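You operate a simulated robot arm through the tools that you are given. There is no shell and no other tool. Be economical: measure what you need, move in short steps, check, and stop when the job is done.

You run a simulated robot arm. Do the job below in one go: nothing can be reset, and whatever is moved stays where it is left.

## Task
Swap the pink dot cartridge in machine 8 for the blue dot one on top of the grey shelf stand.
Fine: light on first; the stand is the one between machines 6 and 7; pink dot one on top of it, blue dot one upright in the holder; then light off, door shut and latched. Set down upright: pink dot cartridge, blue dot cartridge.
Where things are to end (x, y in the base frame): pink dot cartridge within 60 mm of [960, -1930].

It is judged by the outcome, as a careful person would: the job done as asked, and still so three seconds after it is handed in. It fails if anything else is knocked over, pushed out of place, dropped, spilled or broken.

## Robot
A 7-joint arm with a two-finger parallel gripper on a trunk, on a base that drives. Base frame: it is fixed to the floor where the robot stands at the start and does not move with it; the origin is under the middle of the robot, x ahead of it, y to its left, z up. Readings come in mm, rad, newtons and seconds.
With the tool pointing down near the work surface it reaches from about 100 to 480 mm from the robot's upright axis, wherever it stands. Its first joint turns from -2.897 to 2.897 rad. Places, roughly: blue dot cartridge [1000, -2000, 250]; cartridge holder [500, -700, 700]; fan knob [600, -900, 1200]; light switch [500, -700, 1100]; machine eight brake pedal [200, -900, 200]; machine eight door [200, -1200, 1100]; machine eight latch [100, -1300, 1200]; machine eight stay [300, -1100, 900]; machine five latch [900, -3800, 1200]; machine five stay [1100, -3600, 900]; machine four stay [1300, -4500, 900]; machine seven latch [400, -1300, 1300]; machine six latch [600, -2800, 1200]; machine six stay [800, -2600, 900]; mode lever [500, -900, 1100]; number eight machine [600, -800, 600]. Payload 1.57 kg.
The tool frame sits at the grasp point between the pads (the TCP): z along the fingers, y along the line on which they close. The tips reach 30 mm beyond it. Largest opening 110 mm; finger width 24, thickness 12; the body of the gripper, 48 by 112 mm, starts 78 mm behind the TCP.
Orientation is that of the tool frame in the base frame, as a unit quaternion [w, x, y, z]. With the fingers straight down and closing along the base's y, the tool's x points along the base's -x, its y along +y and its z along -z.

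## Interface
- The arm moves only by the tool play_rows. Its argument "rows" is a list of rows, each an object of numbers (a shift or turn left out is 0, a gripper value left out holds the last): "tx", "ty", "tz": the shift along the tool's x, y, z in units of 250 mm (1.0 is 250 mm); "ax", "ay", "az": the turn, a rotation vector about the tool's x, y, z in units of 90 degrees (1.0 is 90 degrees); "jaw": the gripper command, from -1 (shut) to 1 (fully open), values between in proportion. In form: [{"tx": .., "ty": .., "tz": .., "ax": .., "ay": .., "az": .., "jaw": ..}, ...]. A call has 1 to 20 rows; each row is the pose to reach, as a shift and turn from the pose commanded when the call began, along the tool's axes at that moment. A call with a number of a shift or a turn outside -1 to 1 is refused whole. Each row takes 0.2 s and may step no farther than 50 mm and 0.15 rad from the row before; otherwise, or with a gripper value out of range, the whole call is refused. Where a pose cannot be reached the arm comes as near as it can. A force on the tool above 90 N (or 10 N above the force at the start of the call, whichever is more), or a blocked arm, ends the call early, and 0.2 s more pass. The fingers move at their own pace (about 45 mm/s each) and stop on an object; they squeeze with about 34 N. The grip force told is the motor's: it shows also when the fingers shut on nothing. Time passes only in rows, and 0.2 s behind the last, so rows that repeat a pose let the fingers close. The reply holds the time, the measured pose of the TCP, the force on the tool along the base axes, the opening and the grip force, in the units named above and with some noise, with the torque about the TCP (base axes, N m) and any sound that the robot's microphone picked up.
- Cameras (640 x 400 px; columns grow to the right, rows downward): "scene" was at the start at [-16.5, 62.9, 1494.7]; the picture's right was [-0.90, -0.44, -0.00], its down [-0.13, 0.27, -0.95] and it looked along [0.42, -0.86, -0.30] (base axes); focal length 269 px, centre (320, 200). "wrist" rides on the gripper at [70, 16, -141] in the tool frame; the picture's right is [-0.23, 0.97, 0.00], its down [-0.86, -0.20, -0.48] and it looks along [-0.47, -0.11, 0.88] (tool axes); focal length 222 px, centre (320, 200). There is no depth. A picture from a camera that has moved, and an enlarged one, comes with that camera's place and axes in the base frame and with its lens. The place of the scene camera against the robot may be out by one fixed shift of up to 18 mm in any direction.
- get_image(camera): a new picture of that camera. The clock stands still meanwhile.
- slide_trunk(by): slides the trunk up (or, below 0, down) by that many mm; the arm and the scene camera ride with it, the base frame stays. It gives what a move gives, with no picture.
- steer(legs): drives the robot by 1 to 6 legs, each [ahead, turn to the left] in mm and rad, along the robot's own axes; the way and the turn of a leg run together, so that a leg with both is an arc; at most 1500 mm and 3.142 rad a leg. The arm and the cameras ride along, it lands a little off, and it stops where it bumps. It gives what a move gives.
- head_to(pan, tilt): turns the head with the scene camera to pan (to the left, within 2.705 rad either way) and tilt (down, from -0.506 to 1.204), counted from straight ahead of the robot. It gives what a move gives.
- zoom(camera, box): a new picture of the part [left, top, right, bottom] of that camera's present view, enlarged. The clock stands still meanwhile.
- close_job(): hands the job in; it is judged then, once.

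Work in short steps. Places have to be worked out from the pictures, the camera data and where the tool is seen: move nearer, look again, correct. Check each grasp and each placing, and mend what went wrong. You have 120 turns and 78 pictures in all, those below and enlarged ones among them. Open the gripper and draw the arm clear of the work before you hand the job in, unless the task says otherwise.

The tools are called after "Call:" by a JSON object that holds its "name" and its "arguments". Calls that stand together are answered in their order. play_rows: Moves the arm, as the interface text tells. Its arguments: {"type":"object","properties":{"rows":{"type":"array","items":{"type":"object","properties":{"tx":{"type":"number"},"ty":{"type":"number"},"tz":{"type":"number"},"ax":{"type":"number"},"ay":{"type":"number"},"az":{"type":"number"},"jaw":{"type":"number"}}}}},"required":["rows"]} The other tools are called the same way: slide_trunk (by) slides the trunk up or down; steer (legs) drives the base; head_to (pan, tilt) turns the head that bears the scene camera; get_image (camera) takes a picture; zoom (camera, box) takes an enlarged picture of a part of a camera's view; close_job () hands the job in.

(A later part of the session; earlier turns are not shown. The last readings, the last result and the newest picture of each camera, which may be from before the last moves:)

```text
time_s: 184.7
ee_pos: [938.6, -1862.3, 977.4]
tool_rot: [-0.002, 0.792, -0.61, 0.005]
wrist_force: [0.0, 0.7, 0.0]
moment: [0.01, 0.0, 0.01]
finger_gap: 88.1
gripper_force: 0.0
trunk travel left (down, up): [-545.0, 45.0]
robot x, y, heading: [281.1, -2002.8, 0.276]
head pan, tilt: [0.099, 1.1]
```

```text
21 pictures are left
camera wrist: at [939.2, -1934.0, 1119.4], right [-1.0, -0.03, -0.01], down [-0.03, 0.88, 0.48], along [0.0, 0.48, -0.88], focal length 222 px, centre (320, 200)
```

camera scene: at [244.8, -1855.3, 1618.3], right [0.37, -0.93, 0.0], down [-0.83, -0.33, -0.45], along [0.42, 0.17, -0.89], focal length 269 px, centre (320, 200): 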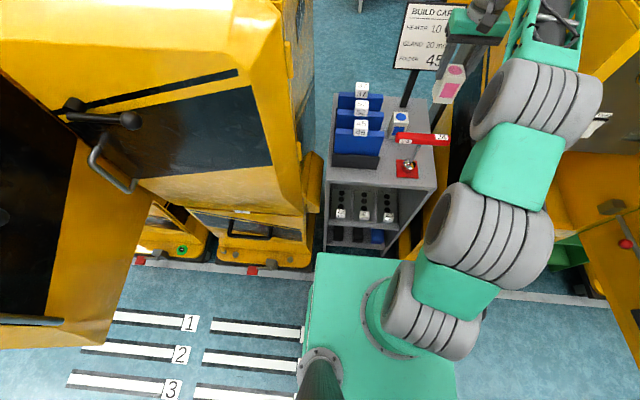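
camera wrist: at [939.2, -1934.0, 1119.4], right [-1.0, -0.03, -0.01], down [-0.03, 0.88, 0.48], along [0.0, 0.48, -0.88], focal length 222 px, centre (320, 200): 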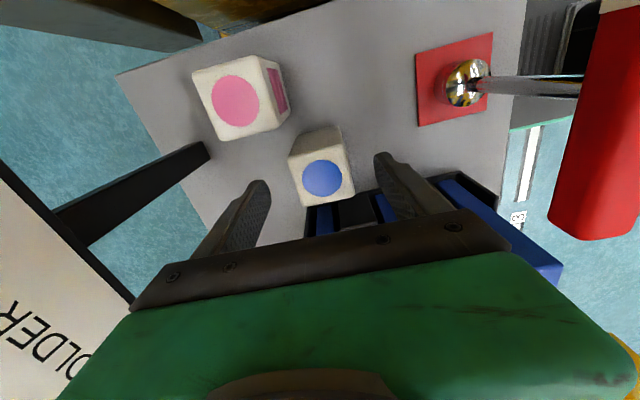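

Clear all round. Descend 38 mm and close.

Call:
{"name": "play_rows", "arguments": {"rows": [{"tz": 0.08}, {"tz": 0.155}, {"tz": 0.155, "jaw": -1}, {"tz": 0.155}, {"tz": 0.155}, {"tz": 0.155}, {"tz": 0.155}, {"tz": 0.155}]}}

Call:
{"name": "play_rows", "arguments": {"rows": [{"tz": -0.08}, {"tz": -0.22}, {"tz": -0.4}, {"tz": -0.58}, {"tz": -0.76}]}}

Call:
{"name": "get_image", "arguments": {"camera": "wrist"}}

```text
time_s: 186.5
ee_pos: [944.3, -1861.3, 940.0]
tool_rot: [-0.001, 0.793, -0.609, 0.003]
wrist_force: [-0.3, 0.0, 0.0]
moment: [0.04, 0.01, 0.02]
finger_gap: 49.6
gripper_force: 33.9
out of reach, approached as far as the arm can: row 2, 3, 4, 5, 6, 7, 8
trunk travel left (down, up): [-545.0, 45.0]
robot x, y, heading: [285.0, -2006.5, 0.279]
head pan, tilt: [0.099, 1.1]
```

```text
time_s: 187.7
ee_pos: [941.2, -1861.0, 1131.3]
tool_rot: [-0.001, 0.793, -0.609, 0.005]
wrist_force: [-0.7, 0.3, -0.8]
moment: [0.01, 0.0, -0.03]
finger_gap: 49.7
gripper_force: 33.8
trunk travel left (down, up): [-545.0, 45.0]
robot x, y, heading: [283.9, -2004.9, 0.277]
head pan, tilt: [0.099, 1.1]
```

```text
20 pictures are left
camera wrist: at [941.9, -1932.0, 1274.0], right [-1.0, -0.03, -0.01], down [-0.03, 0.88, 0.48], along [-0.01, 0.48, -0.88], focal length 222 px, centre (320, 200)
```

wrist: 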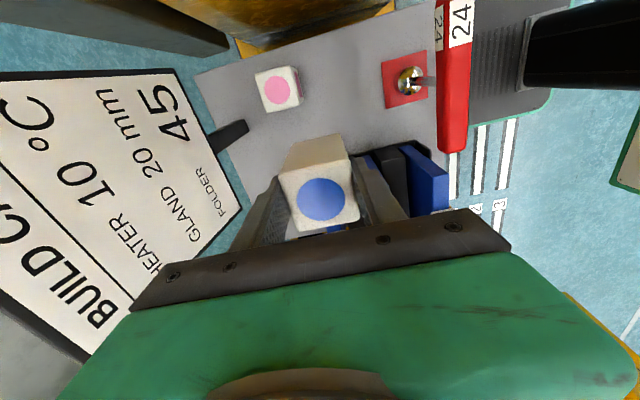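

Blue held (bottom ≈68 mm below TCP). Raise a bit, back out over the T-tool, and return to machine 8.

Call:
{"name": "slide_trunk", "arguments": {"by": 40}}

Call:
{"name": "steer", "arguments": {"legs": [[-750, 0], [0, -1.555], [-1225, 0], [0, 1.56]]}}

Call:
{"name": "slide_trunk", "arguments": {"by": -250}}

Call:
{"name": "head_to", "arguments": {"pan": 0.0, "tilt": 0.6}}

Call:
{"name": "get_image", "arguments": {"camera": "scene"}}

```text
time_s: 188.6
ee_pos: [942.4, -1860.4, 1171.6]
tool_rot: [-0.003, 0.793, -0.609, 0.004]
wrist_force: [0.8, -0.3, -2.0]
moment: [0.01, 0.05, -0.02]
finger_gap: 49.6
gripper_force: 34.3
trunk travel left (down, up): [-585.0, 5.0]
robot x, y, heading: [284.8, -2005.4, 0.272]
head pan, tilt: [0.099, 1.1]
```

```text
time_s: 205.9
ee_pos: [-134.8, -891.8, 1171.3]
tool_rot: [-0.002, 0.794, -0.608, 0.004]
wrist_force: [0.3, -0.4, -0.7]
moment: [0.0, -0.02, -0.01]
finger_gap: 49.5
gripper_force: 34.4
trunk travel left (down, up): [-585.0, 5.0]
robot x, y, heading: [-791.0, -1036.2, 0.282]
head pan, tilt: [0.099, 1.1]
```

```text
time_s: 208.5
ee_pos: [-133.7, -892.6, 922.7]
tool_rot: [-0.003, 0.794, -0.608, 0.005]
wrist_force: [0.7, -0.1, -2.3]
moment: [-0.02, 0.03, 0.0]
finger_gap: 49.5
gripper_force: 33.8
trunk travel left (down, up): [-335.0, 255.0]
robot x, y, heading: [-794.6, -1038.6, 0.282]
head pan, tilt: [0.099, 1.1]
```

```text
time_s: 209.5
ee_pos: [-134.4, -891.0, 920.8]
tool_rot: [-0.002, 0.794, -0.608, 0.004]
wrist_force: [-0.9, -0.4, -2.9]
moment: [-0.01, 0.04, 0.01]
finger_gap: 49.7
gripper_force: 33.9
trunk travel left (down, up): [-335.0, 255.0]
robot x, y, heading: [-794.0, -1037.6, 0.277]
head pan, tilt: [0.0, 0.6]
```

```text
19 pictures are left
camera scene: at [-806.8, -888.3, 1424.8], right [0.28, -0.96, 0.0], down [-0.54, -0.16, -0.82], along [0.79, 0.23, -0.57], focal length 269 px, centre (320, 200)
```

scene: 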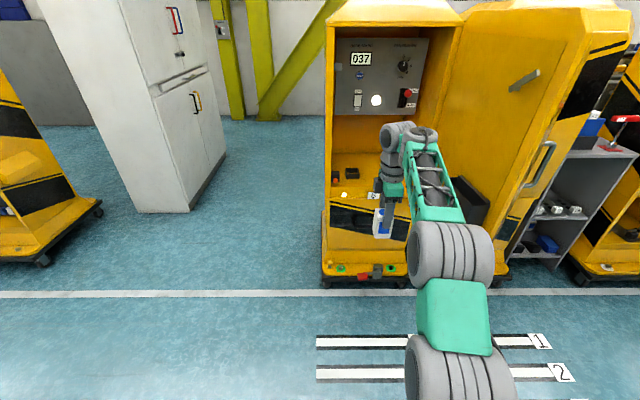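

Drive in 560 mm towards the holder and view it with the wrist camera.

Call:
{"name": "steer", "arguments": {"legs": [[570, 0]]}}

Call:
{"name": "get_image", "arguments": {"camera": "wrist"}}

```text
time_s: 212.7
ee_pos: [410.5, -736.3, 921.8]
tool_rot: [-0.003, 0.794, -0.608, 0.004]
wrist_force: [-0.1, -1.0, -1.5]
moment: [-0.01, 0.05, -0.01]
finger_gap: 49.9
gripper_force: 34.2
trunk travel left (down, up): [-335.0, 255.0]
robot x, y, heading: [-246.4, -880.4, 0.276]
head pan, tilt: [0.0, 0.6]
```

```text
18 pictures are left
camera wrist: at [412.1, -807.9, 1063.6], right [-1.0, -0.03, -0.01], down [-0.04, 0.88, 0.48], along [-0.01, 0.48, -0.88], focal length 222 px, centre (320, 200)
```

wrist: 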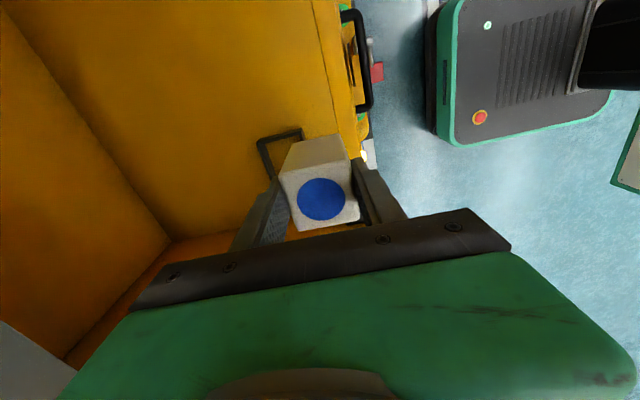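

I zoom in to pin down the holder's corners.

Call:
{"name": "zoom", "arguments": {"camera": "wrist", "box": [230, 100, 390, 240]}}

```text
2.86 times, centred on (310, 170) of wrist
camera zoom: at [412.1, -807.9, 1063.6], right [-1.0, -0.03, -0.01], down [-0.04, 0.88, 0.48], along [-0.01, 0.48, -0.88], focal length 635 px, centre (349, 286)
```

zoom: 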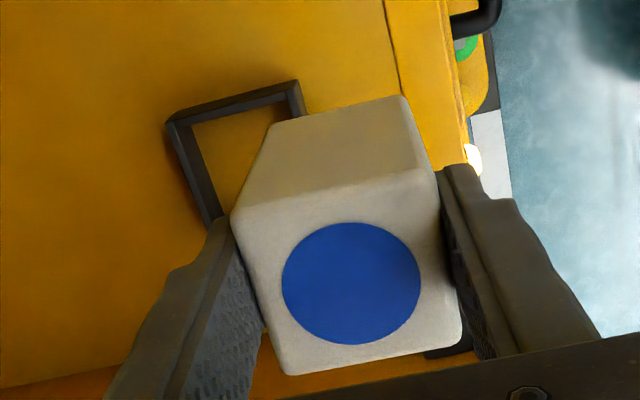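

Target TCP for insertion ≈ (466,-697). Drive 62 mm forward, shift left with the arm, then lower with trunk.

Call:
{"name": "steer", "arguments": {"legs": [[62, 0]]}}

Call:
{"name": "play_rows", "arguments": {"rows": [{"tx": -0.09}]}}

Call:
{"name": "slide_trunk", "arguments": {"by": -100}}

Call:
{"name": "zoom", "arguments": {"camera": "wrist", "box": [230, 80, 390, 240]}}

```text
time_s: 213.7
ee_pos: [472.1, -719.9, 921.8]
tool_rot: [-0.003, 0.794, -0.608, 0.004]
wrist_force: [0.2, 0.1, -1.0]
moment: [0.0, -0.02, -0.01]
finger_gap: 49.8
gripper_force: 34.0
trunk travel left (down, up): [-335.0, 255.0]
robot x, y, heading: [-189.4, -868.4, 0.274]
head pan, tilt: [0.0, 0.6]
```

```text
time_s: 214.1
ee_pos: [465.5, -698.5, 921.5]
tool_rot: [-0.003, 0.794, -0.608, 0.004]
wrist_force: [0.3, 0.0, -1.8]
moment: [0.0, -0.01, -0.01]
finger_gap: 49.7
gripper_force: 34.1
trunk travel left (down, up): [-335.0, 255.0]
robot x, y, heading: [-189.7, -865.2, 0.28]
head pan, tilt: [0.0, 0.6]
```

```text
time_s: 215.4
ee_pos: [466.5, -698.0, 821.8]
tool_rot: [-0.002, 0.793, -0.609, 0.004]
wrist_force: [1.1, -0.7, -1.5]
moment: [0.01, 0.0, -0.01]
finger_gap: 49.5
gripper_force: 33.9
trunk travel left (down, up): [-235.0, 355.0]
robot x, y, heading: [-188.9, -865.0, 0.279]
head pan, tilt: [0.0, 0.6]
```

```text
2.50 times, centred on (310, 160) of wrist
camera zoom: at [466.2, -769.4, 963.7], right [-1.0, -0.03, -0.01], down [-0.03, 0.88, 0.48], along [-0.01, 0.48, -0.88], focal length 555 px, centre (345, 300)
```

zoom: 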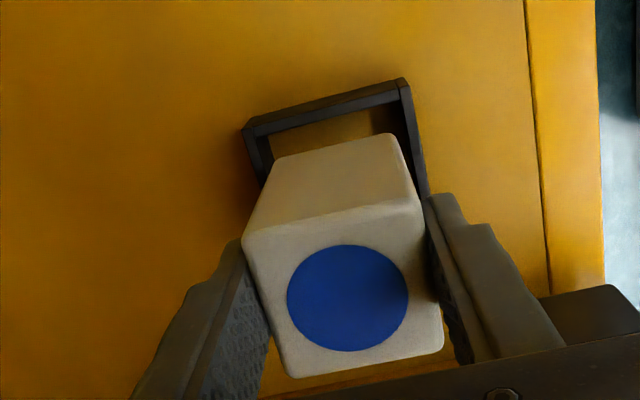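

Holder appears yawed ~0.06 rad more than the cartridge; I rotate slightly, then lower in small steps watching force.

Call:
{"name": "play_rows", "arguments": {"rows": [{"az": -0.038}]}}

Call:
{"name": "slide_trunk", "arguments": {"by": -14}}

Call:
{"name": "slide_trunk", "arguments": {"by": -6}}

Call:
{"name": "slide_trunk", "arguments": {"by": -5}}

```text
time_s: 215.8
ee_pos: [465.2, -698.1, 822.2]
tool_rot: [-0.003, 0.812, -0.584, 0.004]
wrist_force: [0.1, 0.4, -1.6]
moment: [-0.01, 0.0, 0.01]
finger_gap: 49.5
gripper_force: 34.8
trunk travel left (down, up): [-235.0, 355.0]
robot x, y, heading: [-188.4, -861.8, 0.28]
head pan, tilt: [0.0, 0.6]
```

```text
time_s: 216.4
ee_pos: [465.0, -698.5, 808.2]
tool_rot: [-0.002, 0.812, -0.584, 0.005]
wrist_force: [0.2, 0.7, -1.7]
moment: [0.0, 0.0, 0.01]
finger_gap: 49.8
gripper_force: 33.5
trunk travel left (down, up): [-221.0, 369.0]
robot x, y, heading: [-185.2, -864.9, 0.277]
head pan, tilt: [0.0, 0.6]
```

```text
time_s: 217.0
ee_pos: [465.8, -698.1, 801.3]
tool_rot: [-0.003, 0.811, -0.585, 0.005]
wrist_force: [-0.4, 0.6, -0.6]
moment: [-0.01, 0.01, 0.0]
finger_gap: 49.6
gripper_force: 34.4
trunk travel left (down, up): [-215.0, 375.0]
robot x, y, heading: [-188.6, -864.6, 0.279]
head pan, tilt: [0.0, 0.6]
```

```text
time_s: 217.5
ee_pos: [464.8, -699.5, 797.6]
tool_rot: [-0.003, 0.811, -0.584, 0.004]
wrist_force: [-0.9, 0.8, -1.8]
moment: [0.01, 0.04, 0.0]
finger_gap: 49.5
gripper_force: 34.0
trunk travel left (down, up): [-210.0, 380.0]
robot x, y, heading: [-187.9, -866.4, 0.278]
head pan, tilt: [0.0, 0.6]
```

Now at/below rim height without force; continue.

Call:
{"name": "slide_trunk", "arguments": {"by": -5}}

Call:
{"name": "slide_trunk", "arguments": {"by": -5}}

Call:
{"name": "slide_trunk", "arguments": {"by": -4}}

Call:
{"name": "zoom", "arguments": {"camera": "wrist", "box": [230, 80, 390, 240]}}

```text
time_s: 218.1
ee_pos: [465.9, -698.5, 791.4]
tool_rot: [-0.003, 0.812, -0.584, 0.005]
wrist_force: [0.1, 0.5, -0.8]
moment: [0.04, 0.01, -0.01]
finger_gap: 49.7
gripper_force: 33.9
trunk travel left (down, up): [-205.0, 385.0]
robot x, y, heading: [-183.7, -862.0, 0.276]
head pan, tilt: [0.0, 0.6]
```

```text
time_s: 218.6
ee_pos: [465.3, -697.8, 787.5]
tool_rot: [-0.002, 0.812, -0.584, 0.005]
wrist_force: [0.2, -0.7, -1.6]
moment: [-0.01, 0.04, 0.0]
finger_gap: 49.7
gripper_force: 33.7
trunk travel left (down, up): [-200.0, 390.0]
robot x, y, heading: [-191.6, -862.5, 0.278]
head pan, tilt: [0.0, 0.6]
```

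```text
time_s: 219.1
ee_pos: [465.0, -697.1, 782.5]
tool_rot: [-0.002, 0.812, -0.584, 0.004]
wrist_force: [-0.5, -0.2, -2.3]
moment: [-0.01, -0.01, -0.01]
finger_gap: 49.7
gripper_force: 34.3
trunk travel left (down, up): [-196.0, 394.0]
robot x, y, heading: [-187.8, -861.7, 0.281]
head pan, tilt: [0.0, 0.6]
```

```text
2.50 times, centred on (310, 160) of wrist
camera zoom: at [470.4, -769.2, 924.7], right [-1.0, -0.09, -0.01], down [-0.09, 0.88, 0.48], along [-0.04, 0.47, -0.88], focal length 555 px, centre (345, 300)
```

zoom: 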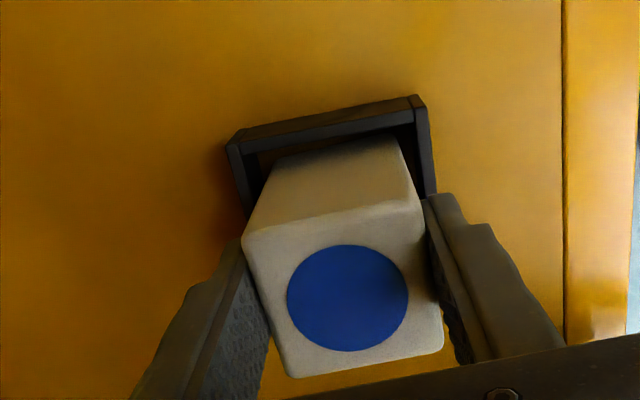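

It is inside the holder frame. Lower the last few mm to contact.

Call:
{"name": "slide_trunk", "arguments": {"by": -3}}

Call:
{"name": "slide_trunk", "arguments": {"by": -3}}

```text
time_s: 219.7
ee_pos: [464.7, -698.2, 780.1]
tool_rot: [-0.003, 0.812, -0.584, 0.004]
wrist_force: [-0.8, -0.8, -1.4]
moment: [-0.05, 0.0, -0.02]
finger_gap: 49.4
gripper_force: 34.5
trunk travel left (down, up): [-193.0, 397.0]
robot x, y, heading: [-190.1, -863.7, 0.28]
head pan, tilt: [0.0, 0.6]
```

```text
time_s: 220.2
ee_pos: [464.9, -698.1, 780.2]
tool_rot: [-0.004, 0.812, -0.584, 0.005]
wrist_force: [0.2, -0.1, 12.4]
moment: [0.2, 0.52, 0.01]
finger_gap: 49.8
gripper_force: 34.0
trunk travel left (down, up): [-190.0, 400.0]
robot x, y, heading: [-190.9, -865.0, 0.276]
head pan, tilt: [0.0, 0.6]
```

Seated. Open, rise 65 mm, then back the base away.

Call:
{"name": "play_rows", "arguments": {"rows": [{"jaw": 0.5}, {"jaw": 0.5}, {"jaw": 0.5}, {"jaw": 0.5}, {"tz": -0.1}, {"tz": -0.2}, {"tz": -0.27}]}}

Call:
{"name": "steer", "arguments": {"legs": [[-200, 0]]}}

Call:
{"name": "get_image", "arguments": {"camera": "scene"}}

```text
time_s: 221.8
ee_pos: [464.4, -697.9, 844.9]
tool_rot: [-0.003, 0.811, -0.585, 0.004]
wrist_force: [0.3, 0.2, -0.3]
moment: [0.0, 0.0, -0.02]
finger_gap: 82.3
gripper_force: 0.0
trunk travel left (down, up): [-190.0, 400.0]
robot x, y, heading: [-186.6, -863.1, 0.276]
head pan, tilt: [0.0, 0.6]
```

```text
time_s: 223.4
ee_pos: [271.1, -754.3, 844.2]
tool_rot: [-0.002, 0.811, -0.585, 0.005]
wrist_force: [0.6, -0.7, -0.4]
moment: [0.01, 0.0, -0.02]
finger_gap: 82.4
gripper_force: 0.0
trunk travel left (down, up): [-190.0, 400.0]
robot x, y, heading: [-382.8, -914.9, 0.273]
head pan, tilt: [0.0, 0.6]
```

```text
14 pictures are left
camera scene: at [-394.5, -770.2, 1279.9], right [0.27, -0.96, 0.0], down [-0.54, -0.15, -0.82], along [0.79, 0.22, -0.57], focal length 269 px, centre (320, 200)
```

scene: 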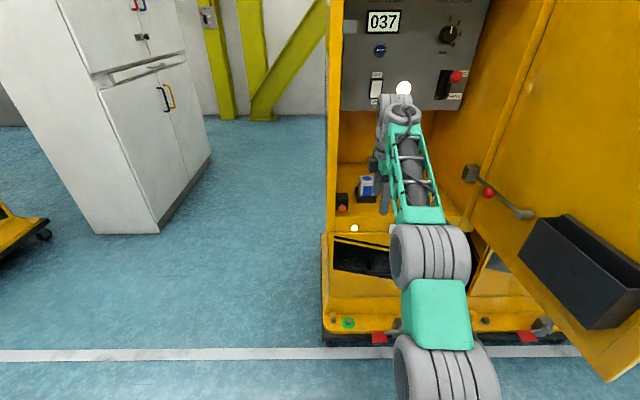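

Blue stands upright in the holder. Now re-pose the tool for pressing the switch's OFF half: rotate back, pitch up 45°, close fingers.

Call:
{"name": "play_rows", "arguments": {"rows": [{"az": 0.091, "jaw": -1}, {"az": 0.182}, {"az": 0.273}, {"az": 0.364}, {"az": 0.455}, {"az": 0.545}, {"az": 0.636}, {"az": 0.727}, {"az": 0.818}, {"az": 0.909}, {"az": 1.0}]}}

Call:
{"name": "play_rows", "arguments": {"rows": [{"tx": -0.073, "tz": -0.04, "ay": -0.0833}, {"tx": -0.147, "tz": -0.08, "ay": -0.1667}, {"tx": -0.22, "tz": -0.12, "ay": -0.25}, {"tx": -0.293, "tz": -0.16, "ay": -0.3333}, {"tx": -0.367, "tz": -0.2, "ay": -0.4167}, {"tx": -0.44, "tz": -0.24, "ay": -0.5}]}}

Call:
{"name": "slide_trunk", "arguments": {"by": 206}}

```text
time_s: 225.8
ee_pos: [270.8, -755.4, 844.3]
tool_rot: [0.006, -0.159, 0.987, -0.002]
wrist_force: [-0.1, -0.6, -0.1]
moment: [-0.02, -0.01, 0.04]
finger_gap: 0.0
gripper_force: 21.5
trunk travel left (down, up): [-190.0, 400.0]
robot x, y, heading: [-385.5, -918.4, 0.273]
head pan, tilt: [0.0, 0.6]
```

```text
time_s: 227.2
ee_pos: [349.6, -706.0, 916.0]
tool_rot: [0.336, -0.143, 0.93, 0.032]
wrist_force: [-0.2, 0.0, 0.1]
moment: [0.02, 0.08, 0.04]
finger_gap: 0.0
gripper_force: 21.2
out of reach, approached as far as the arm can: row 5, 6
trunk travel left (down, up): [-190.0, 400.0]
robot x, y, heading: [-381.6, -920.3, 0.273]
head pan, tilt: [0.0, 0.6]
```

```text
time_s: 229.4
ee_pos: [348.5, -706.6, 1120.1]
tool_rot: [0.334, -0.144, 0.931, 0.032]
wrist_force: [0.0, 0.2, 0.0]
moment: [0.01, -0.02, 0.03]
finger_gap: 0.0
gripper_force: 21.0
trunk travel left (down, up): [-396.0, 194.0]
robot x, y, heading: [-383.5, -918.0, 0.276]
head pan, tilt: [0.0, 0.6]
```

Shift the hand right and slightly back, then drive in to ~20 mm short of the switch.

Call:
{"name": "play_rows", "arguments": {"rows": [{"tx": 0.065, "ty": -0.07, "tz": -0.05}, {"tx": 0.131, "ty": -0.139, "tz": -0.1}]}}

Call:
{"name": "steer", "arguments": {"legs": [[165, 0]]}}

Call:
{"name": "head_to", "arguments": {"pan": 0.0, "tilt": 0.4}}

Call:
{"name": "zoom", "arguments": {"camera": "scene", "box": [320, 80, 480, 240]}}

```text
time_s: 230.0
ee_pos: [325.7, -750.9, 1125.5]
tool_rot: [0.329, -0.144, 0.933, 0.03]
wrist_force: [-0.5, 0.1, 0.0]
moment: [-0.02, 0.03, -0.01]
finger_gap: 0.0
gripper_force: 21.3
out of reach, approached as far as the arm can: row 2
trunk travel left (down, up): [-396.0, 194.0]
robot x, y, heading: [-381.2, -920.4, 0.276]
head pan, tilt: [0.0, 0.6]
```

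```text
time_s: 231.4
ee_pos: [484.3, -705.3, 1125.4]
tool_rot: [0.33, -0.144, 0.932, 0.03]
wrist_force: [0.6, -0.4, 0.1]
moment: [0.0, -0.04, 0.01]
finger_gap: 0.0
gripper_force: 21.5
trunk travel left (down, up): [-396.0, 194.0]
robot x, y, heading: [-224.3, -875.4, 0.275]
head pan, tilt: [0.0, 0.6]
```

```text
time_s: 232.2
ee_pos: [485.3, -705.3, 1123.6]
tool_rot: [0.33, -0.144, 0.933, 0.031]
wrist_force: [-0.5, 0.3, 0.0]
moment: [-0.01, 0.04, -0.01]
finger_gap: 0.0
gripper_force: 21.6
trunk travel left (down, up): [-396.0, 194.0]
robot x, y, heading: [-226.0, -873.5, 0.274]
head pan, tilt: [0.0, 0.4]
```

```text
2.50 times, centred on (400, 160) of scene
camera zoom: at [-231.5, -724.0, 1504.1], right [0.27, -0.96, 0.0], down [-0.38, -0.11, -0.92], along [0.89, 0.25, -0.39], focal length 673 px, centre (120, 300)
```

zoom: 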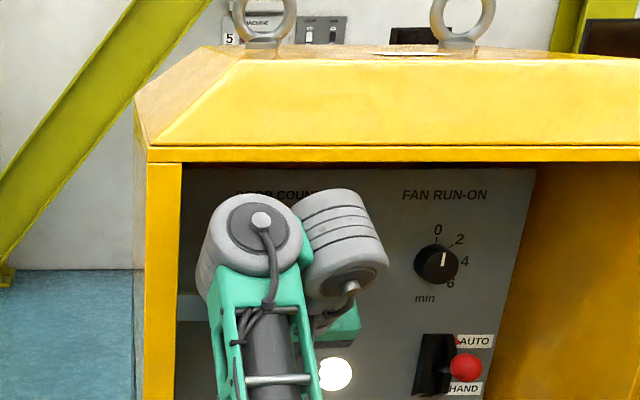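

Lower 12 mm and creep in onto the OFF half.

Call:
{"name": "play_rows", "arguments": {"rows": [{"tx": 0.0303, "tz": 0.0372}, {"tx": -0.0007, "ty": -0.0012, "tz": 0.0625}]}}

Call:
{"name": "play_rows", "arguments": {"rows": [{"tx": -0.0155, "ty": -0.0006, "tz": 0.01265}]}}

Call:
{"name": "play_rows", "arguments": {"rows": [{"tx": -0.0155, "ty": -0.0006, "tz": 0.01265}]}}

Call:
{"name": "play_rows", "arguments": {"rows": [{"tx": -0.0155, "ty": -0.0006, "tz": 0.01265}]}}

```text
time_s: 232.8
ee_pos: [493.3, -701.6, 1116.6]
tool_rot: [0.326, -0.143, 0.934, 0.028]
wrist_force: [0.5, -0.4, 0.0]
moment: [0.01, 0.0, 0.01]
finger_gap: 0.0
gripper_force: 21.1
out of reach, approached as far as the arm can: row 1, 2
trunk travel left (down, up): [-396.0, 194.0]
robot x, y, heading: [-225.5, -872.6, 0.271]
head pan, tilt: [0.0, 0.4]
```

```text
time_s: 233.2
ee_pos: [498.4, -700.1, 1119.4]
tool_rot: [0.325, -0.143, 0.934, 0.029]
wrist_force: [0.1, 0.0, 0.5]
moment: [0.01, 0.0, -0.01]
finger_gap: 0.0
gripper_force: 21.4
trunk travel left (down, up): [-396.0, 194.0]
robot x, y, heading: [-226.2, -873.7, 0.27]
head pan, tilt: [0.0, 0.4]
```

```text
time_s: 233.6
ee_pos: [502.9, -697.8, 1118.8]
tool_rot: [0.326, -0.143, 0.934, 0.028]
wrist_force: [-2.3, -0.7, 1.3]
moment: [0.03, 0.02, 0.03]
finger_gap: 0.0
gripper_force: 21.1
trunk travel left (down, up): [-396.0, 194.0]
robot x, y, heading: [-223.0, -874.1, 0.277]
head pan, tilt: [0.0, 0.4]
```

```text
time_s: 234.0
ee_pos: [506.5, -698.0, 1121.9]
tool_rot: [0.328, -0.144, 0.933, 0.029]
wrist_force: [-1.4, 1.3, -0.2]
moment: [-0.01, 0.01, 0.01]
finger_gap: 0.2
gripper_force: 21.8
trunk travel left (down, up): [-396.0, 194.0]
robot x, y, heading: [-227.7, -876.3, 0.278]
head pan, tilt: [0.0, 0.4]
```

Light touch felt; check the lamp.

Call:
{"name": "zoom", "arguments": {"camera": "scene", "box": [360, 150, 480, 250]}}

```text
4.00 times, centred on (420, 200) of scene
camera zoom: at [-233.2, -724.1, 1504.4], right [0.27, -0.96, 0.0], down [-0.37, -0.11, -0.92], along [0.89, 0.25, -0.39], focal length 1076 px, centre (-80, 200)
```

zoom: 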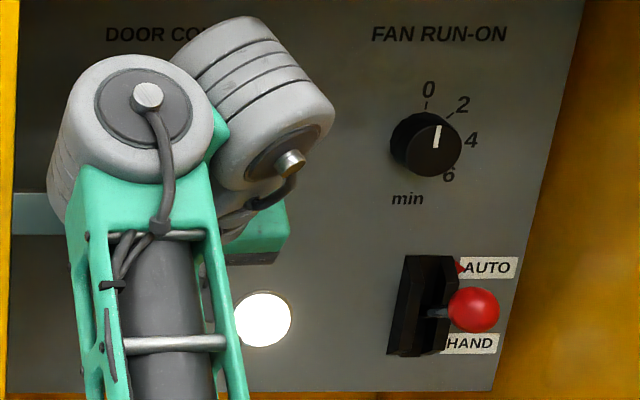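

Still on. Drop 10 mm with the trunk (after easing back) and press further.

Call:
{"name": "play_rows", "arguments": {"rows": [{"tx": 0.0217, "ty": 0.0009, "tz": -0.0177}]}}

Call:
{"name": "slide_trunk", "arguments": {"by": -11}}

Call:
{"name": "play_rows", "arguments": {"rows": [{"tx": -0.0217, "ty": -0.0009, "tz": 0.0177}]}}

Call:
{"name": "play_rows", "arguments": {"rows": [{"tx": -0.0155, "ty": -0.0006, "tz": 0.01265}]}}

Call:
{"name": "play_rows", "arguments": {"rows": [{"tx": -0.0155, "ty": -0.0006, "tz": 0.01265}]}}

```text
time_s: 234.4
ee_pos: [500.2, -699.9, 1118.2]
tool_rot: [0.326, -0.142, 0.934, 0.028]
wrist_force: [0.1, 0.4, 4.9]
moment: [0.09, -0.12, 0.01]
finger_gap: 0.2
gripper_force: 20.9
trunk travel left (down, up): [-396.0, 194.0]
robot x, y, heading: [-223.7, -875.9, 0.275]
head pan, tilt: [0.0, 0.4]
```

```text
time_s: 234.9
ee_pos: [496.9, -700.9, 1113.9]
tool_rot: [0.331, -0.143, 0.932, 0.03]
wrist_force: [0.4, 0.0, 0.0]
moment: [0.01, 0.02, 0.0]
finger_gap: 0.3
gripper_force: 21.0
trunk travel left (down, up): [-385.0, 205.0]
robot x, y, heading: [-225.1, -871.8, 0.275]
head pan, tilt: [0.0, 0.4]
```

```text
time_s: 235.3
ee_pos: [501.5, -697.6, 1119.0]
tool_rot: [0.334, -0.142, 0.931, 0.03]
wrist_force: [-1.1, -0.3, 0.4]
moment: [0.01, 0.08, 0.0]
finger_gap: 0.2
gripper_force: 21.8
trunk travel left (down, up): [-385.0, 205.0]
robot x, y, heading: [-224.7, -876.8, 0.279]
head pan, tilt: [0.0, 0.4]
```

```text
time_s: 235.8
ee_pos: [505.8, -697.0, 1123.4]
tool_rot: [0.336, -0.143, 0.93, 0.03]
wrist_force: [0.0, -0.7, 0.3]
moment: [0.0, 0.0, -0.02]
finger_gap: 0.2
gripper_force: 21.3
trunk travel left (down, up): [-385.0, 205.0]
robot x, y, heading: [-225.2, -872.7, 0.277]
head pan, tilt: [0.0, 0.4]
```

```text
time_s: 236.2
ee_pos: [508.8, -695.3, 1126.7]
tool_rot: [0.339, -0.142, 0.929, 0.03]
wrist_force: [-0.4, -0.5, 0.7]
moment: [-0.01, -0.02, 0.01]
finger_gap: 0.1
gripper_force: 21.9
trunk travel left (down, up): [-385.0, 205.0]
robot x, y, heading: [-223.8, -876.3, 0.279]
head pan, tilt: [0.0, 0.4]
```

The arm is at its reach limit and drifts upward. I back up 40 mm, retract the arm 110 mm, and close the distance with the base instead.

Call:
{"name": "steer", "arguments": {"legs": [[-40, 0]]}}

Call:
{"name": "play_rows", "arguments": {"rows": [{"tx": 0.12, "ty": 0.005, "tz": -0.095}, {"tx": 0.25, "ty": 0.01, "tz": -0.19}, {"tx": 0.38, "ty": 0.014, "tz": -0.245}]}}

```text
time_s: 237.0
ee_pos: [479.1, -705.5, 1107.8]
tool_rot: [0.326, -0.144, 0.934, 0.028]
wrist_force: [0.1, -0.7, 0.7]
moment: [0.01, 0.03, 0.02]
finger_gap: 0.0
gripper_force: 21.8
trunk travel left (down, up): [-385.0, 205.0]
robot x, y, heading: [-260.8, -880.5, 0.282]
head pan, tilt: [0.0, 0.4]
```

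```text
time_s: 237.8
ee_pos: [443.2, -716.1, 1117.5]
tool_rot: [0.325, -0.144, 0.934, 0.028]
wrist_force: [0.3, -0.1, 0.2]
moment: [0.0, -0.03, -0.01]
finger_gap: 0.4
gripper_force: 21.2
out of reach, approached as far as the arm can: row 1, 2, 3
trunk travel left (down, up): [-385.0, 205.0]
robot x, y, heading: [-261.2, -885.1, 0.277]
head pan, tilt: [0.0, 0.4]
```

Both down and back are limited here, so shift the arm up relative to the trunk: trunk −130, arm +130, then test retracting.

Call:
{"name": "slide_trunk", "arguments": {"by": -130}}

Call:
{"name": "play_rows", "arguments": {"rows": [{"tx": -0.11, "tz": -0.134}, {"tx": -0.22, "tz": -0.268}, {"tx": -0.328, "tz": -0.403}]}}

Call:
{"name": "play_rows", "arguments": {"rows": [{"tx": 0.12, "ty": 0.005, "tz": -0.1}, {"tx": 0.22, "ty": 0.01, "tz": -0.18}]}}

```text
time_s: 239.4
ee_pos: [444.1, -716.2, 987.9]
tool_rot: [0.325, -0.144, 0.934, 0.029]
wrist_force: [-0.3, 0.2, -0.6]
moment: [0.01, -0.01, -0.01]
finger_gap: 0.0
gripper_force: 21.6
trunk travel left (down, up): [-255.0, 335.0]
robot x, y, heading: [-264.1, -883.4, 0.276]
head pan, tilt: [0.0, 0.4]
```

```text
time_s: 240.2
ee_pos: [442.3, -712.1, 1112.8]
tool_rot: [0.324, -0.141, 0.935, 0.028]
wrist_force: [0.2, 1.2, 0.5]
moment: [-0.07, -0.01, -0.02]
finger_gap: 0.4
gripper_force: 20.9
out of reach, approached as far as the arm can: row 3
trunk travel left (down, up): [-255.0, 335.0]
robot x, y, heading: [-262.5, -885.7, 0.274]
head pan, tilt: [0.0, 0.4]
```

```text
time_s: 240.8
ee_pos: [372.9, -730.7, 1114.1]
tool_rot: [0.325, -0.144, 0.934, 0.029]
wrist_force: [0.1, -0.1, 0.2]
moment: [0.02, 0.0, -0.02]
finger_gap: 0.3
gripper_force: 21.1
trunk travel left (down, up): [-255.0, 335.0]
robot x, y, heading: [-262.7, -884.5, 0.279]
head pan, tilt: [0.0, 0.4]
```

Now it retracts freely. Drive in 115 mm then creep.

Call:
{"name": "steer", "arguments": {"legs": [[115, 0]]}}

Call:
{"name": "play_rows", "arguments": {"rows": [{"tx": -0.03, "ty": -0.018, "tz": 0.027}]}}

Call:
{"name": "play_rows", "arguments": {"rows": [{"tx": -0.0155, "ty": -0.0006, "tz": 0.01265}]}}

Call:
{"name": "play_rows", "arguments": {"rows": [{"tx": -0.0155, "ty": -0.0006, "tz": 0.01265}]}}

```text
time_s: 242.0
ee_pos: [485.6, -699.4, 1115.0]
tool_rot: [0.325, -0.143, 0.934, 0.028]
wrist_force: [-0.5, 0.5, -0.1]
moment: [-0.03, 0.0, -0.01]
finger_gap: 0.0
gripper_force: 21.8
trunk travel left (down, up): [-255.0, 335.0]
robot x, y, heading: [-149.5, -852.7, 0.271]
head pan, tilt: [0.0, 0.4]
```

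```text
time_s: 242.4
ee_pos: [497.5, -700.5, 1114.1]
tool_rot: [0.325, -0.144, 0.934, 0.028]
wrist_force: [-0.5, -0.7, 0.8]
moment: [-0.02, 0.01, 0.0]
finger_gap: 0.0
gripper_force: 21.6
trunk travel left (down, up): [-255.0, 335.0]
robot x, y, heading: [-152.6, -851.7, 0.273]
head pan, tilt: [0.0, 0.4]
```

```text
time_s: 242.8
ee_pos: [502.1, -699.5, 1114.6]
tool_rot: [0.325, -0.144, 0.934, 0.028]
wrist_force: [-0.1, 0.1, 0.5]
moment: [-0.04, -0.02, 0.02]
finger_gap: 0.2
gripper_force: 21.1
trunk travel left (down, up): [-255.0, 335.0]
robot x, y, heading: [-152.8, -855.6, 0.272]
head pan, tilt: [0.0, 0.4]
```

```text
time_s: 243.2
ee_pos: [504.6, -698.1, 1112.9]
tool_rot: [0.323, -0.144, 0.935, 0.028]
wrist_force: [-13.2, -3.4, -4.3]
moment: [-0.16, 0.33, -0.01]
finger_gap: 0.0
gripper_force: 21.2
trunk travel left (down, up): [-255.0, 335.0]
robot x, y, heading: [-149.4, -849.0, 0.273]
head pan, tilt: [0.0, 0.4]
```

Contact now (13 N). Press further.

Call:
{"name": "play_rows", "arguments": {"rows": [{"tx": -0.0155, "ty": -0.0006, "tz": 0.01265}]}}

Call:
{"name": "play_rows", "arguments": {"rows": [{"tx": -0.0155, "ty": -0.0006, "tz": 0.01265}]}}

Call:
{"name": "zoom", "arguments": {"camera": "scene", "box": [320, 120, 480, 260]}}

```text
time_s: 243.6
ee_pos: [506.5, -697.8, 1113.3]
tool_rot: [0.321, -0.144, 0.936, 0.028]
wrist_force: [-48.1, -10.7, -13.6]
moment: [-0.21, 1.12, 0.07]
finger_gap: 0.0
gripper_force: 20.8
trunk travel left (down, up): [-255.0, 335.0]
robot x, y, heading: [-151.3, -853.0, 0.277]
head pan, tilt: [0.0, 0.4]
```

```text
time_s: 244.0
ee_pos: [506.2, -697.5, 1113.7]
tool_rot: [0.318, -0.144, 0.937, 0.028]
wrist_force: [-77.6, -19.0, -21.9]
moment: [-0.63, 1.77, 0.09]
finger_gap: 0.0
gripper_force: 21.0
trunk travel left (down, up): [-255.0, 335.0]
robot x, y, heading: [-149.5, -853.5, 0.275]
head pan, tilt: [0.0, 0.4]
```

```text
2.86 times, centred on (400, 190) of scene
camera zoom: at [-166.9, -705.4, 1363.1], right [0.27, -0.96, 0.0], down [-0.37, -0.1, -0.92], along [0.89, 0.25, -0.38], focal length 769 px, centre (91, 229)
```

zoom: 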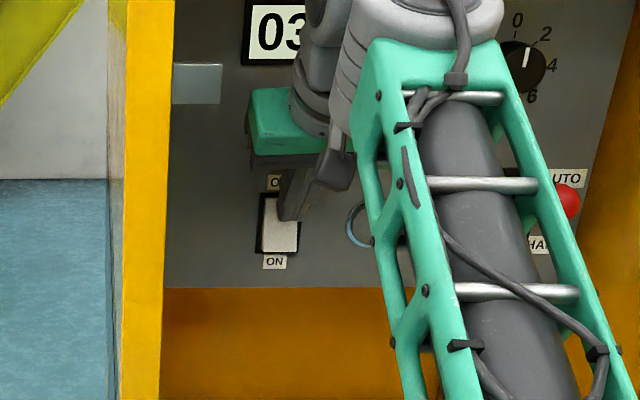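

The lamp looks dark now (switch tip pressed at OFF). Back out and view lamp and the stay closely.

Call:
{"name": "steer", "arguments": {"legs": [[-330, 0]]}}

Call:
{"name": "head_to", "arguments": {"pan": -0.35, "tilt": 0.45}}

Call:
{"name": "get_image", "arguments": {"camera": "scene"}}

```text
time_s: 246.2
ee_pos: [201.2, -783.4, 1112.8]
tool_rot: [0.325, -0.143, 0.934, 0.027]
wrist_force: [-0.4, -0.7, -0.4]
moment: [0.02, -0.04, -0.03]
finger_gap: 0.0
gripper_force: 21.3
trunk travel left (down, up): [-255.0, 335.0]
robot x, y, heading: [-465.5, -942.9, 0.278]
head pan, tilt: [0.0, 0.4]
```

```text
time_s: 247.0
ee_pos: [201.2, -783.9, 1113.3]
tool_rot: [0.325, -0.142, 0.934, 0.028]
wrist_force: [-0.4, -0.1, 0.1]
moment: [-0.03, -0.03, 0.04]
finger_gap: 0.0
gripper_force: 21.3
trunk travel left (down, up): [-255.0, 335.0]
robot x, y, heading: [-466.1, -940.6, 0.273]
head pan, tilt: [-0.351, 0.45]
```

```text
10 pictures are left
camera scene: at [-471.1, -824.3, 1358.5], right [-0.08, -1.0, 0.0], down [-0.43, 0.03, -0.9], along [0.9, -0.07, -0.44], focal length 269 px, centre (320, 200)
```

scene: 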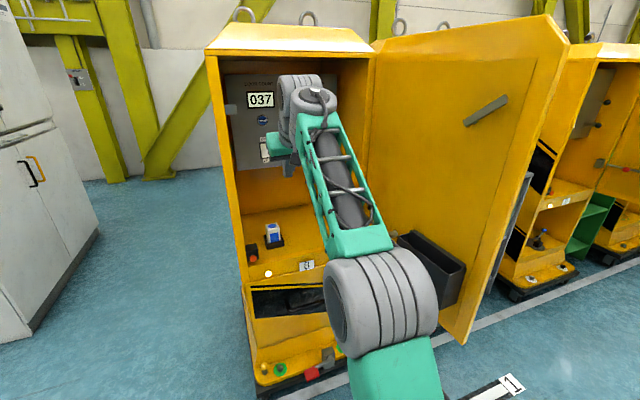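

Arm hides the lamp and stay. Turn the robot right 0.4 rad and lower so the wrist camera looks at the stay.

Call:
{"name": "steer", "arguments": {"legs": [[0, -0.4]]}}

Call:
{"name": "slide_trunk", "arguments": {"by": -120}}

Call:
{"name": "play_rows", "arguments": {"rows": [{"jaw": 0.3}, {"jaw": 0.3}]}}

Call:
{"name": "get_image", "arguments": {"camera": "wrist"}}

Call:
{"name": "head_to", "arguments": {"pan": 0.2, "tilt": 0.5}}

Call:
{"name": "get_image", "arguments": {"camera": "scene"}}

```text
time_s: 248.6
ee_pos: [210.0, -1060.7, 1112.3]
tool_rot: [0.324, 0.048, 0.944, -0.039]
wrist_force: [-0.5, -0.5, -0.5]
moment: [-0.01, 0.01, -0.03]
finger_gap: 0.2
gripper_force: 21.4
trunk travel left (down, up): [-255.0, 335.0]
robot x, y, heading: [-467.2, -940.5, -0.13]
head pan, tilt: [-0.351, 0.45]
```

```text
time_s: 250.1
ee_pos: [209.8, -1060.2, 993.1]
tool_rot: [0.324, 0.048, 0.944, -0.038]
wrist_force: [-0.2, 0.8, 0.2]
moment: [0.01, 0.0, 0.0]
finger_gap: 0.0
gripper_force: 21.8
trunk travel left (down, up): [-135.0, 455.0]
robot x, y, heading: [-463.1, -943.8, -0.133]
head pan, tilt: [-0.351, 0.45]
```

```text
time_s: 250.7
ee_pos: [209.0, -1060.5, 993.4]
tool_rot: [0.324, 0.048, 0.944, -0.038]
wrist_force: [0.2, 0.4, -0.3]
moment: [-0.01, -0.01, 0.01]
finger_gap: 49.9
gripper_force: 0.0
trunk travel left (down, up): [-135.0, 455.0]
robot x, y, heading: [-463.3, -945.5, -0.131]
head pan, tilt: [-0.351, 0.45]
```

```text
9 pictures are left
camera wrist: at [70.7, -1024.7, 1062.0], right [0.29, 0.95, 0.1], down [0.36, -0.21, 0.91], along [0.89, -0.23, -0.4], focal length 222 px, centre (320, 200)
```

wrist: 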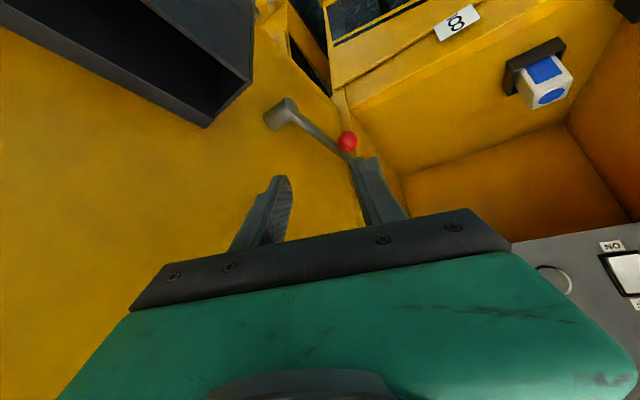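

```text
time_s: 251.7
ee_pos: [209.1, -1059.1, 993.9]
tool_rot: [0.324, 0.048, 0.944, -0.039]
wrist_force: [-0.9, -0.5, 1.5]
moment: [0.0, 0.01, -0.01]
finger_gap: 71.5
gripper_force: 0.0
trunk travel left (down, up): [-135.0, 455.0]
robot x, y, heading: [-464.5, -942.0, -0.133]
head pan, tilt: [0.201, 0.499]
```

```text
8 pictures are left
camera scene: at [-411.7, -782.6, 1234.0], right [0.07, -1.0, 0.0], down [-0.48, -0.03, -0.88], along [0.88, 0.06, -0.48], focal length 269 px, centre (320, 200)
```

scene: 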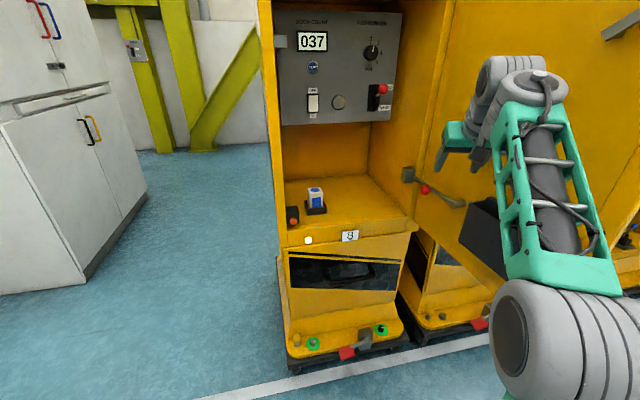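

Light is off, blue is upright. Zoom on the stay with the wrist camera.

Call:
{"name": "zoom", "arguments": {"camera": "wrist", "box": [240, 80, 400, 200]}}

```text
3.33 times, centred on (320, 140) of wrist
camera zoom: at [70.7, -1024.7, 1062.0], right [0.29, 0.95, 0.1], down [0.36, -0.21, 0.91], along [0.89, -0.23, -0.4], focal length 740 px, centre (320, 400)
```

zoom: 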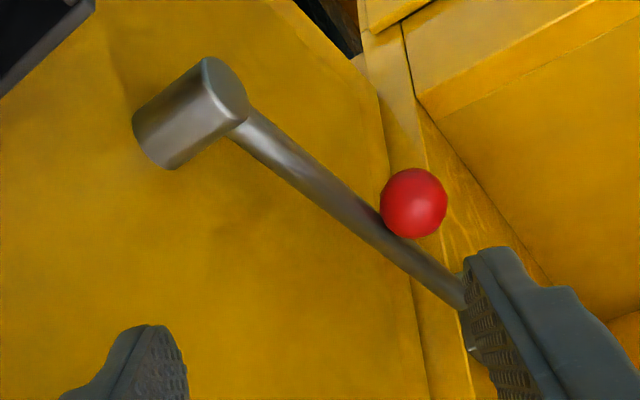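

The rod runs from the door post ≈(227,-1078,903) to the block ≈(415,-1033,875), parallel to the machine depth; I'll grip it near (265,-1069,897) and lift. Align the tool yaw and lower toward it.

Call:
{"name": "play_rows", "arguments": {"rows": [{"tx": -0.023, "ty": -0.02, "tz": 0.019, "ax": -0.05, "ay": -0.0034, "az": -0.0635, "jaw": 0.3}, {"tx": -0.045, "ty": -0.04, "tz": 0.037, "ax": -0.1, "ay": -0.0068, "az": -0.127}, {"tx": -0.068, "ty": -0.062, "tz": 0.056, "ax": -0.149, "ay": -0.0103, "az": -0.1905}]}}

Call:
{"name": "slide_trunk", "arguments": {"by": -49}}

Call:
{"name": "get_image", "arguments": {"camera": "wrist"}}

```text
time_s: 252.5
ee_pos: [186.5, -1106.6, 940.2]
tool_rot: [0.327, -0.11, 0.938, 0.017]
wrist_force: [0.2, 0.0, 0.8]
moment: [-0.03, 0.03, -0.02]
finger_gap: 71.4
gripper_force: 0.1
out of reach, approached as far as the arm can: row 1, 2, 3
trunk travel left (down, up): [-135.0, 455.0]
robot x, y, heading: [-463.9, -941.8, -0.132]
head pan, tilt: [0.201, 0.499]
```

```text
time_s: 253.3
ee_pos: [188.1, -1097.3, 921.2]
tool_rot: [0.348, -0.119, 0.93, 0.008]
wrist_force: [5.0, 0.8, 5.4]
moment: [-0.28, -0.03, 0.24]
finger_gap: 72.1
gripper_force: 0.5
trunk travel left (down, up): [-92.0, 498.0]
robot x, y, heading: [-466.1, -942.2, -0.13]
head pan, tilt: [0.201, 0.499]
stopped: the force on the tool passed its limit at 100 N (the readings are from after the stop); the commanded pose is now the measured one
```

```text
6 pictures are left
camera wrist: at [42.7, -1111.1, 981.4], right [-0.06, 1.0, 0.08], down [0.36, -0.06, 0.93], along [0.93, 0.08, -0.35], focal length 222 px, centre (320, 200)
```

wrist: 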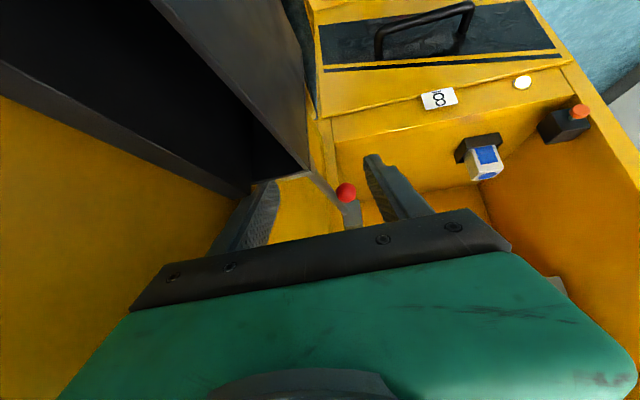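

The arm hit its reach limit and sagged onto the door tray. Raise, retract the arm 120 mm, then bring the base closer instead.

Call:
{"name": "slide_trunk", "arguments": {"by": 90}}

Call:
{"name": "play_rows", "arguments": {"rows": [{"tx": 0.12, "ty": 0.013, "tz": -0.104}, {"tx": 0.24, "ty": 0.026, "tz": -0.208}, {"tx": 0.362, "ty": 0.038, "tz": -0.313}]}}

```text
time_s: 254.5
ee_pos: [188.1, -1099.7, 1009.6]
tool_rot: [0.346, -0.118, 0.931, 0.008]
wrist_force: [-0.3, 0.2, -0.1]
moment: [0.01, 0.01, -0.01]
finger_gap: 71.6
gripper_force: 0.1
trunk travel left (down, up): [-182.0, 408.0]
robot x, y, heading: [-469.6, -943.7, -0.126]
head pan, tilt: [0.201, 0.499]
```

```text
time_s: 255.3
ee_pos: [68.6, -1118.0, 1011.2]
tool_rot: [0.347, -0.119, 0.93, 0.008]
wrist_force: [0.4, -0.5, -1.1]
moment: [0.0, 0.01, 0.0]
finger_gap: 71.6
gripper_force: 0.1
trunk travel left (down, up): [-182.0, 408.0]
robot x, y, heading: [-465.3, -943.9, -0.127]
head pan, tilt: [0.201, 0.499]
```

Shift the hand 60 mm left and drive in 170 mm.

Call:
{"name": "play_rows", "arguments": {"rows": [{"ty": 0.12, "jaw": 0.1}, {"ty": 0.24}]}}

Call:
{"name": "steer", "arguments": {"legs": [[170, 0]]}}

Call:
{"name": "zoom", "arguments": {"camera": "wrist", "box": [200, 60, 440, 230]}}

```text
time_s: 255.9
ee_pos: [54.9, -1058.7, 1005.6]
tool_rot: [0.346, -0.12, 0.93, 0.009]
wrist_force: [0.2, -0.2, 0.1]
moment: [0.01, -0.02, 0.03]
finger_gap: 60.6
gripper_force: 0.0
trunk travel left (down, up): [-182.0, 408.0]
robot x, y, heading: [-463.0, -942.9, -0.127]
head pan, tilt: [0.201, 0.499]
```

```text
time_s: 257.4
ee_pos: [225.6, -1079.2, 1007.5]
tool_rot: [0.348, -0.12, 0.93, 0.009]
wrist_force: [-0.6, 0.1, 0.0]
moment: [-0.01, 0.0, 0.01]
finger_gap: 60.7
gripper_force: 0.0
trunk travel left (down, up): [-182.0, 408.0]
robot x, y, heading: [-295.9, -964.7, -0.126]
head pan, tilt: [0.201, 0.499]
```

```text
2.35 times, centred on (320, 145) of wrist
camera zoom: at [79.2, -1092.7, 1068.2], right [-0.06, 1.0, 0.08], down [0.36, -0.06, 0.93], along [0.93, 0.08, -0.36], focal length 523 px, centre (320, 329)
```

zoom: 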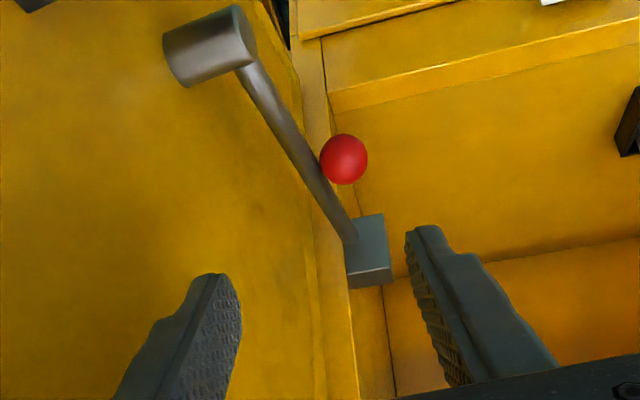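

Ball/rod assembly near (345,-1060,850). I'll straddle ball and rod together: extend 70 mm, open wider, and lower with the trunk.

Call:
{"name": "play_rows", "arguments": {"rows": [{"tx": -0.108, "ty": -0.009, "tz": 0.092, "jaw": 0.55}, {"tx": -0.215, "ty": -0.018, "tz": 0.185}]}}

Call:
{"name": "slide_trunk", "arguments": {"by": -104}}

Call:
{"name": "get_image", "arguments": {"camera": "wrist"}}

```text
time_s: 258.0
ee_pos: [294.5, -1066.7, 1007.8]
tool_rot: [0.349, -0.12, 0.929, 0.008]
wrist_force: [-2.1, 3.2, 3.4]
moment: [-0.12, -0.15, 0.0]
finger_gap: 81.5
gripper_force: 0.0
trunk travel left (down, up): [-182.0, 408.0]
robot x, y, heading: [-297.9, -965.2, -0.128]
head pan, tilt: [0.201, 0.499]
```

```text
time_s: 259.4
ee_pos: [294.6, -1067.0, 902.9]
tool_rot: [0.347, -0.12, 0.93, 0.009]
wrist_force: [0.8, -0.1, 0.5]
moment: [0.01, 0.05, 0.02]
finger_gap: 85.1
gripper_force: 0.1
trunk travel left (down, up): [-78.0, 512.0]
robot x, y, heading: [-297.4, -961.9, -0.123]
head pan, tilt: [0.201, 0.499]
```

```text
4 pictures are left
camera wrist: at [148.8, -1080.8, 964.3], right [-0.06, 1.0, 0.08], down [0.36, -0.06, 0.93], along [0.93, 0.08, -0.36], focal length 222 px, centre (320, 200)
```

wrist: 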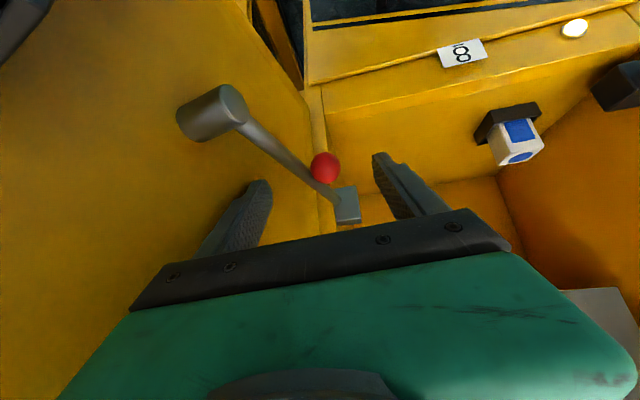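

Ball ≈(337,-1051,860), rod at z≈857 just right of it. Advance along the fingers and close on both.

Call:
{"name": "play_rows", "arguments": {"rows": [{"tx": -0.012, "ty": -0.002, "tz": 0.13}, {"tx": -0.025, "ty": -0.003, "tz": 0.259}, {"tx": -0.025, "ty": -0.003, "tz": 0.259, "jaw": -1}, {"tx": -0.025, "ty": -0.003, "tz": 0.259}, {"tx": -0.025, "ty": -0.003, "tz": 0.259}, {"tx": -0.025, "ty": -0.003, "tz": 0.259}, {"tx": -0.025, "ty": -0.003, "tz": 0.259}, {"tx": -0.025, "ty": -0.003, "tz": 0.259}]}}

```text
time_s: 261.1
ee_pos: [340.0, -1058.3, 858.6]
tool_rot: [0.348, -0.122, 0.929, 0.008]
wrist_force: [-0.7, 10.5, 14.0]
moment: [-3.86, -0.57, 0.29]
finger_gap: 46.4
gripper_force: 45.5
trunk travel left (down, up): [-78.0, 512.0]
robot x, y, heading: [-297.6, -965.8, -0.12]
head pan, tilt: [0.201, 0.499]
```

Gripped ball and rod (46 mm). Lift 40 mm slowly.

Call:
{"name": "play_rows", "arguments": {"rows": [{"tx": -0.026, "ty": -0.003, "tz": -0.03}, {"tx": -0.052, "ty": -0.0055, "tz": -0.06}, {"tx": -0.078, "ty": -0.008, "tz": -0.09}, {"tx": -0.104, "ty": -0.011, "tz": -0.121}]}}

```text
time_s: 262.1
ee_pos: [339.8, -1059.6, 897.6]
tool_rot: [0.346, -0.122, 0.93, 0.009]
wrist_force: [-10.4, 4.2, -14.9]
moment: [0.01, -0.98, -0.03]
finger_gap: 44.1
gripper_force: 44.9
trunk travel left (down, up): [-78.0, 512.0]
robot x, y, heading: [-295.8, -964.2, -0.124]
head pan, tilt: [0.201, 0.499]
```

The rod lifts freely. Pull it left 60 mm to start the door closing.

Call:
{"name": "play_rows", "arguments": {"rows": [{"tx": -0.001, "ty": 0.06, "tz": -0.004}, {"tx": -0.002, "ty": 0.12, "tz": -0.008}, {"tx": -0.004, "ty": 0.18, "tz": -0.013}, {"tx": -0.005, "ty": 0.24, "tz": -0.017}]}}

```text
time_s: 263.1
ee_pos: [329.5, -1006.4, 900.6]
tool_rot: [0.351, -0.115, 0.929, 0.008]
wrist_force: [56.4, -41.9, 25.3]
moment: [-4.29, 2.37, -2.7]
finger_gap: 82.9
gripper_force: 44.7
trunk travel left (down, up): [-78.0, 512.0]
robot x, y, heading: [-298.7, -962.0, -0.14]
head pan, tilt: [0.201, 0.499]
```

Fingers were forced open to 83 mm — check with one scene picture.

Call:
{"name": "get_image", "arguments": {"camera": "scene"}}

```text
3 pictures are left
camera scene: at [-238.7, -807.4, 1177.6], right [0.07, -1.0, 0.0], down [-0.48, -0.03, -0.88], along [0.87, 0.06, -0.48], focal length 269 px, centre (320, 200)
```

scene: 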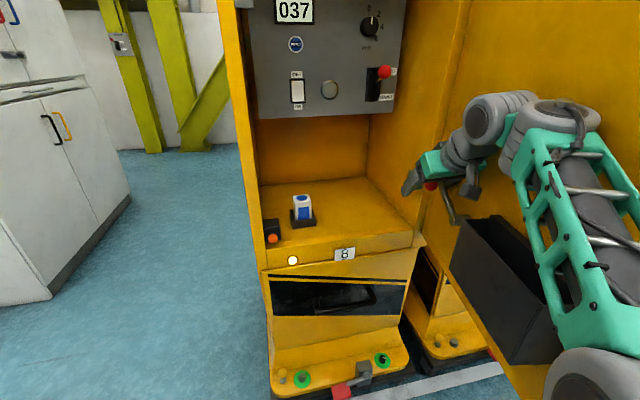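

Rod is raised off its block and the right finger hooks it. Continue pulling left 40 mm and watch the force.

Call:
{"name": "play_rows", "arguments": {"rows": [{"ty": 0.04}, {"ty": 0.08}, {"ty": 0.12}, {"ty": 0.16}, {"ty": 0.16}, {"ty": 0.16}]}}

```text
time_s: 263.7
ee_pos: [328.8, -1010.1, 898.3]
tool_rot: [0.353, -0.094, 0.931, 0.004]
wrist_force: [39.1, -54.1, 6.4]
moment: [-2.41, 1.22, -2.82]
finger_gap: 74.8
gripper_force: 44.4
trunk travel left (down, up): [-78.0, 512.0]
robot x, y, heading: [-295.9, -965.2, -0.149]
head pan, tilt: [0.201, 0.499]
stopped in row 2: the force on the tool passed its limit at 99 N (the readings are from after the stop); the commanded pose is now the measured one
```

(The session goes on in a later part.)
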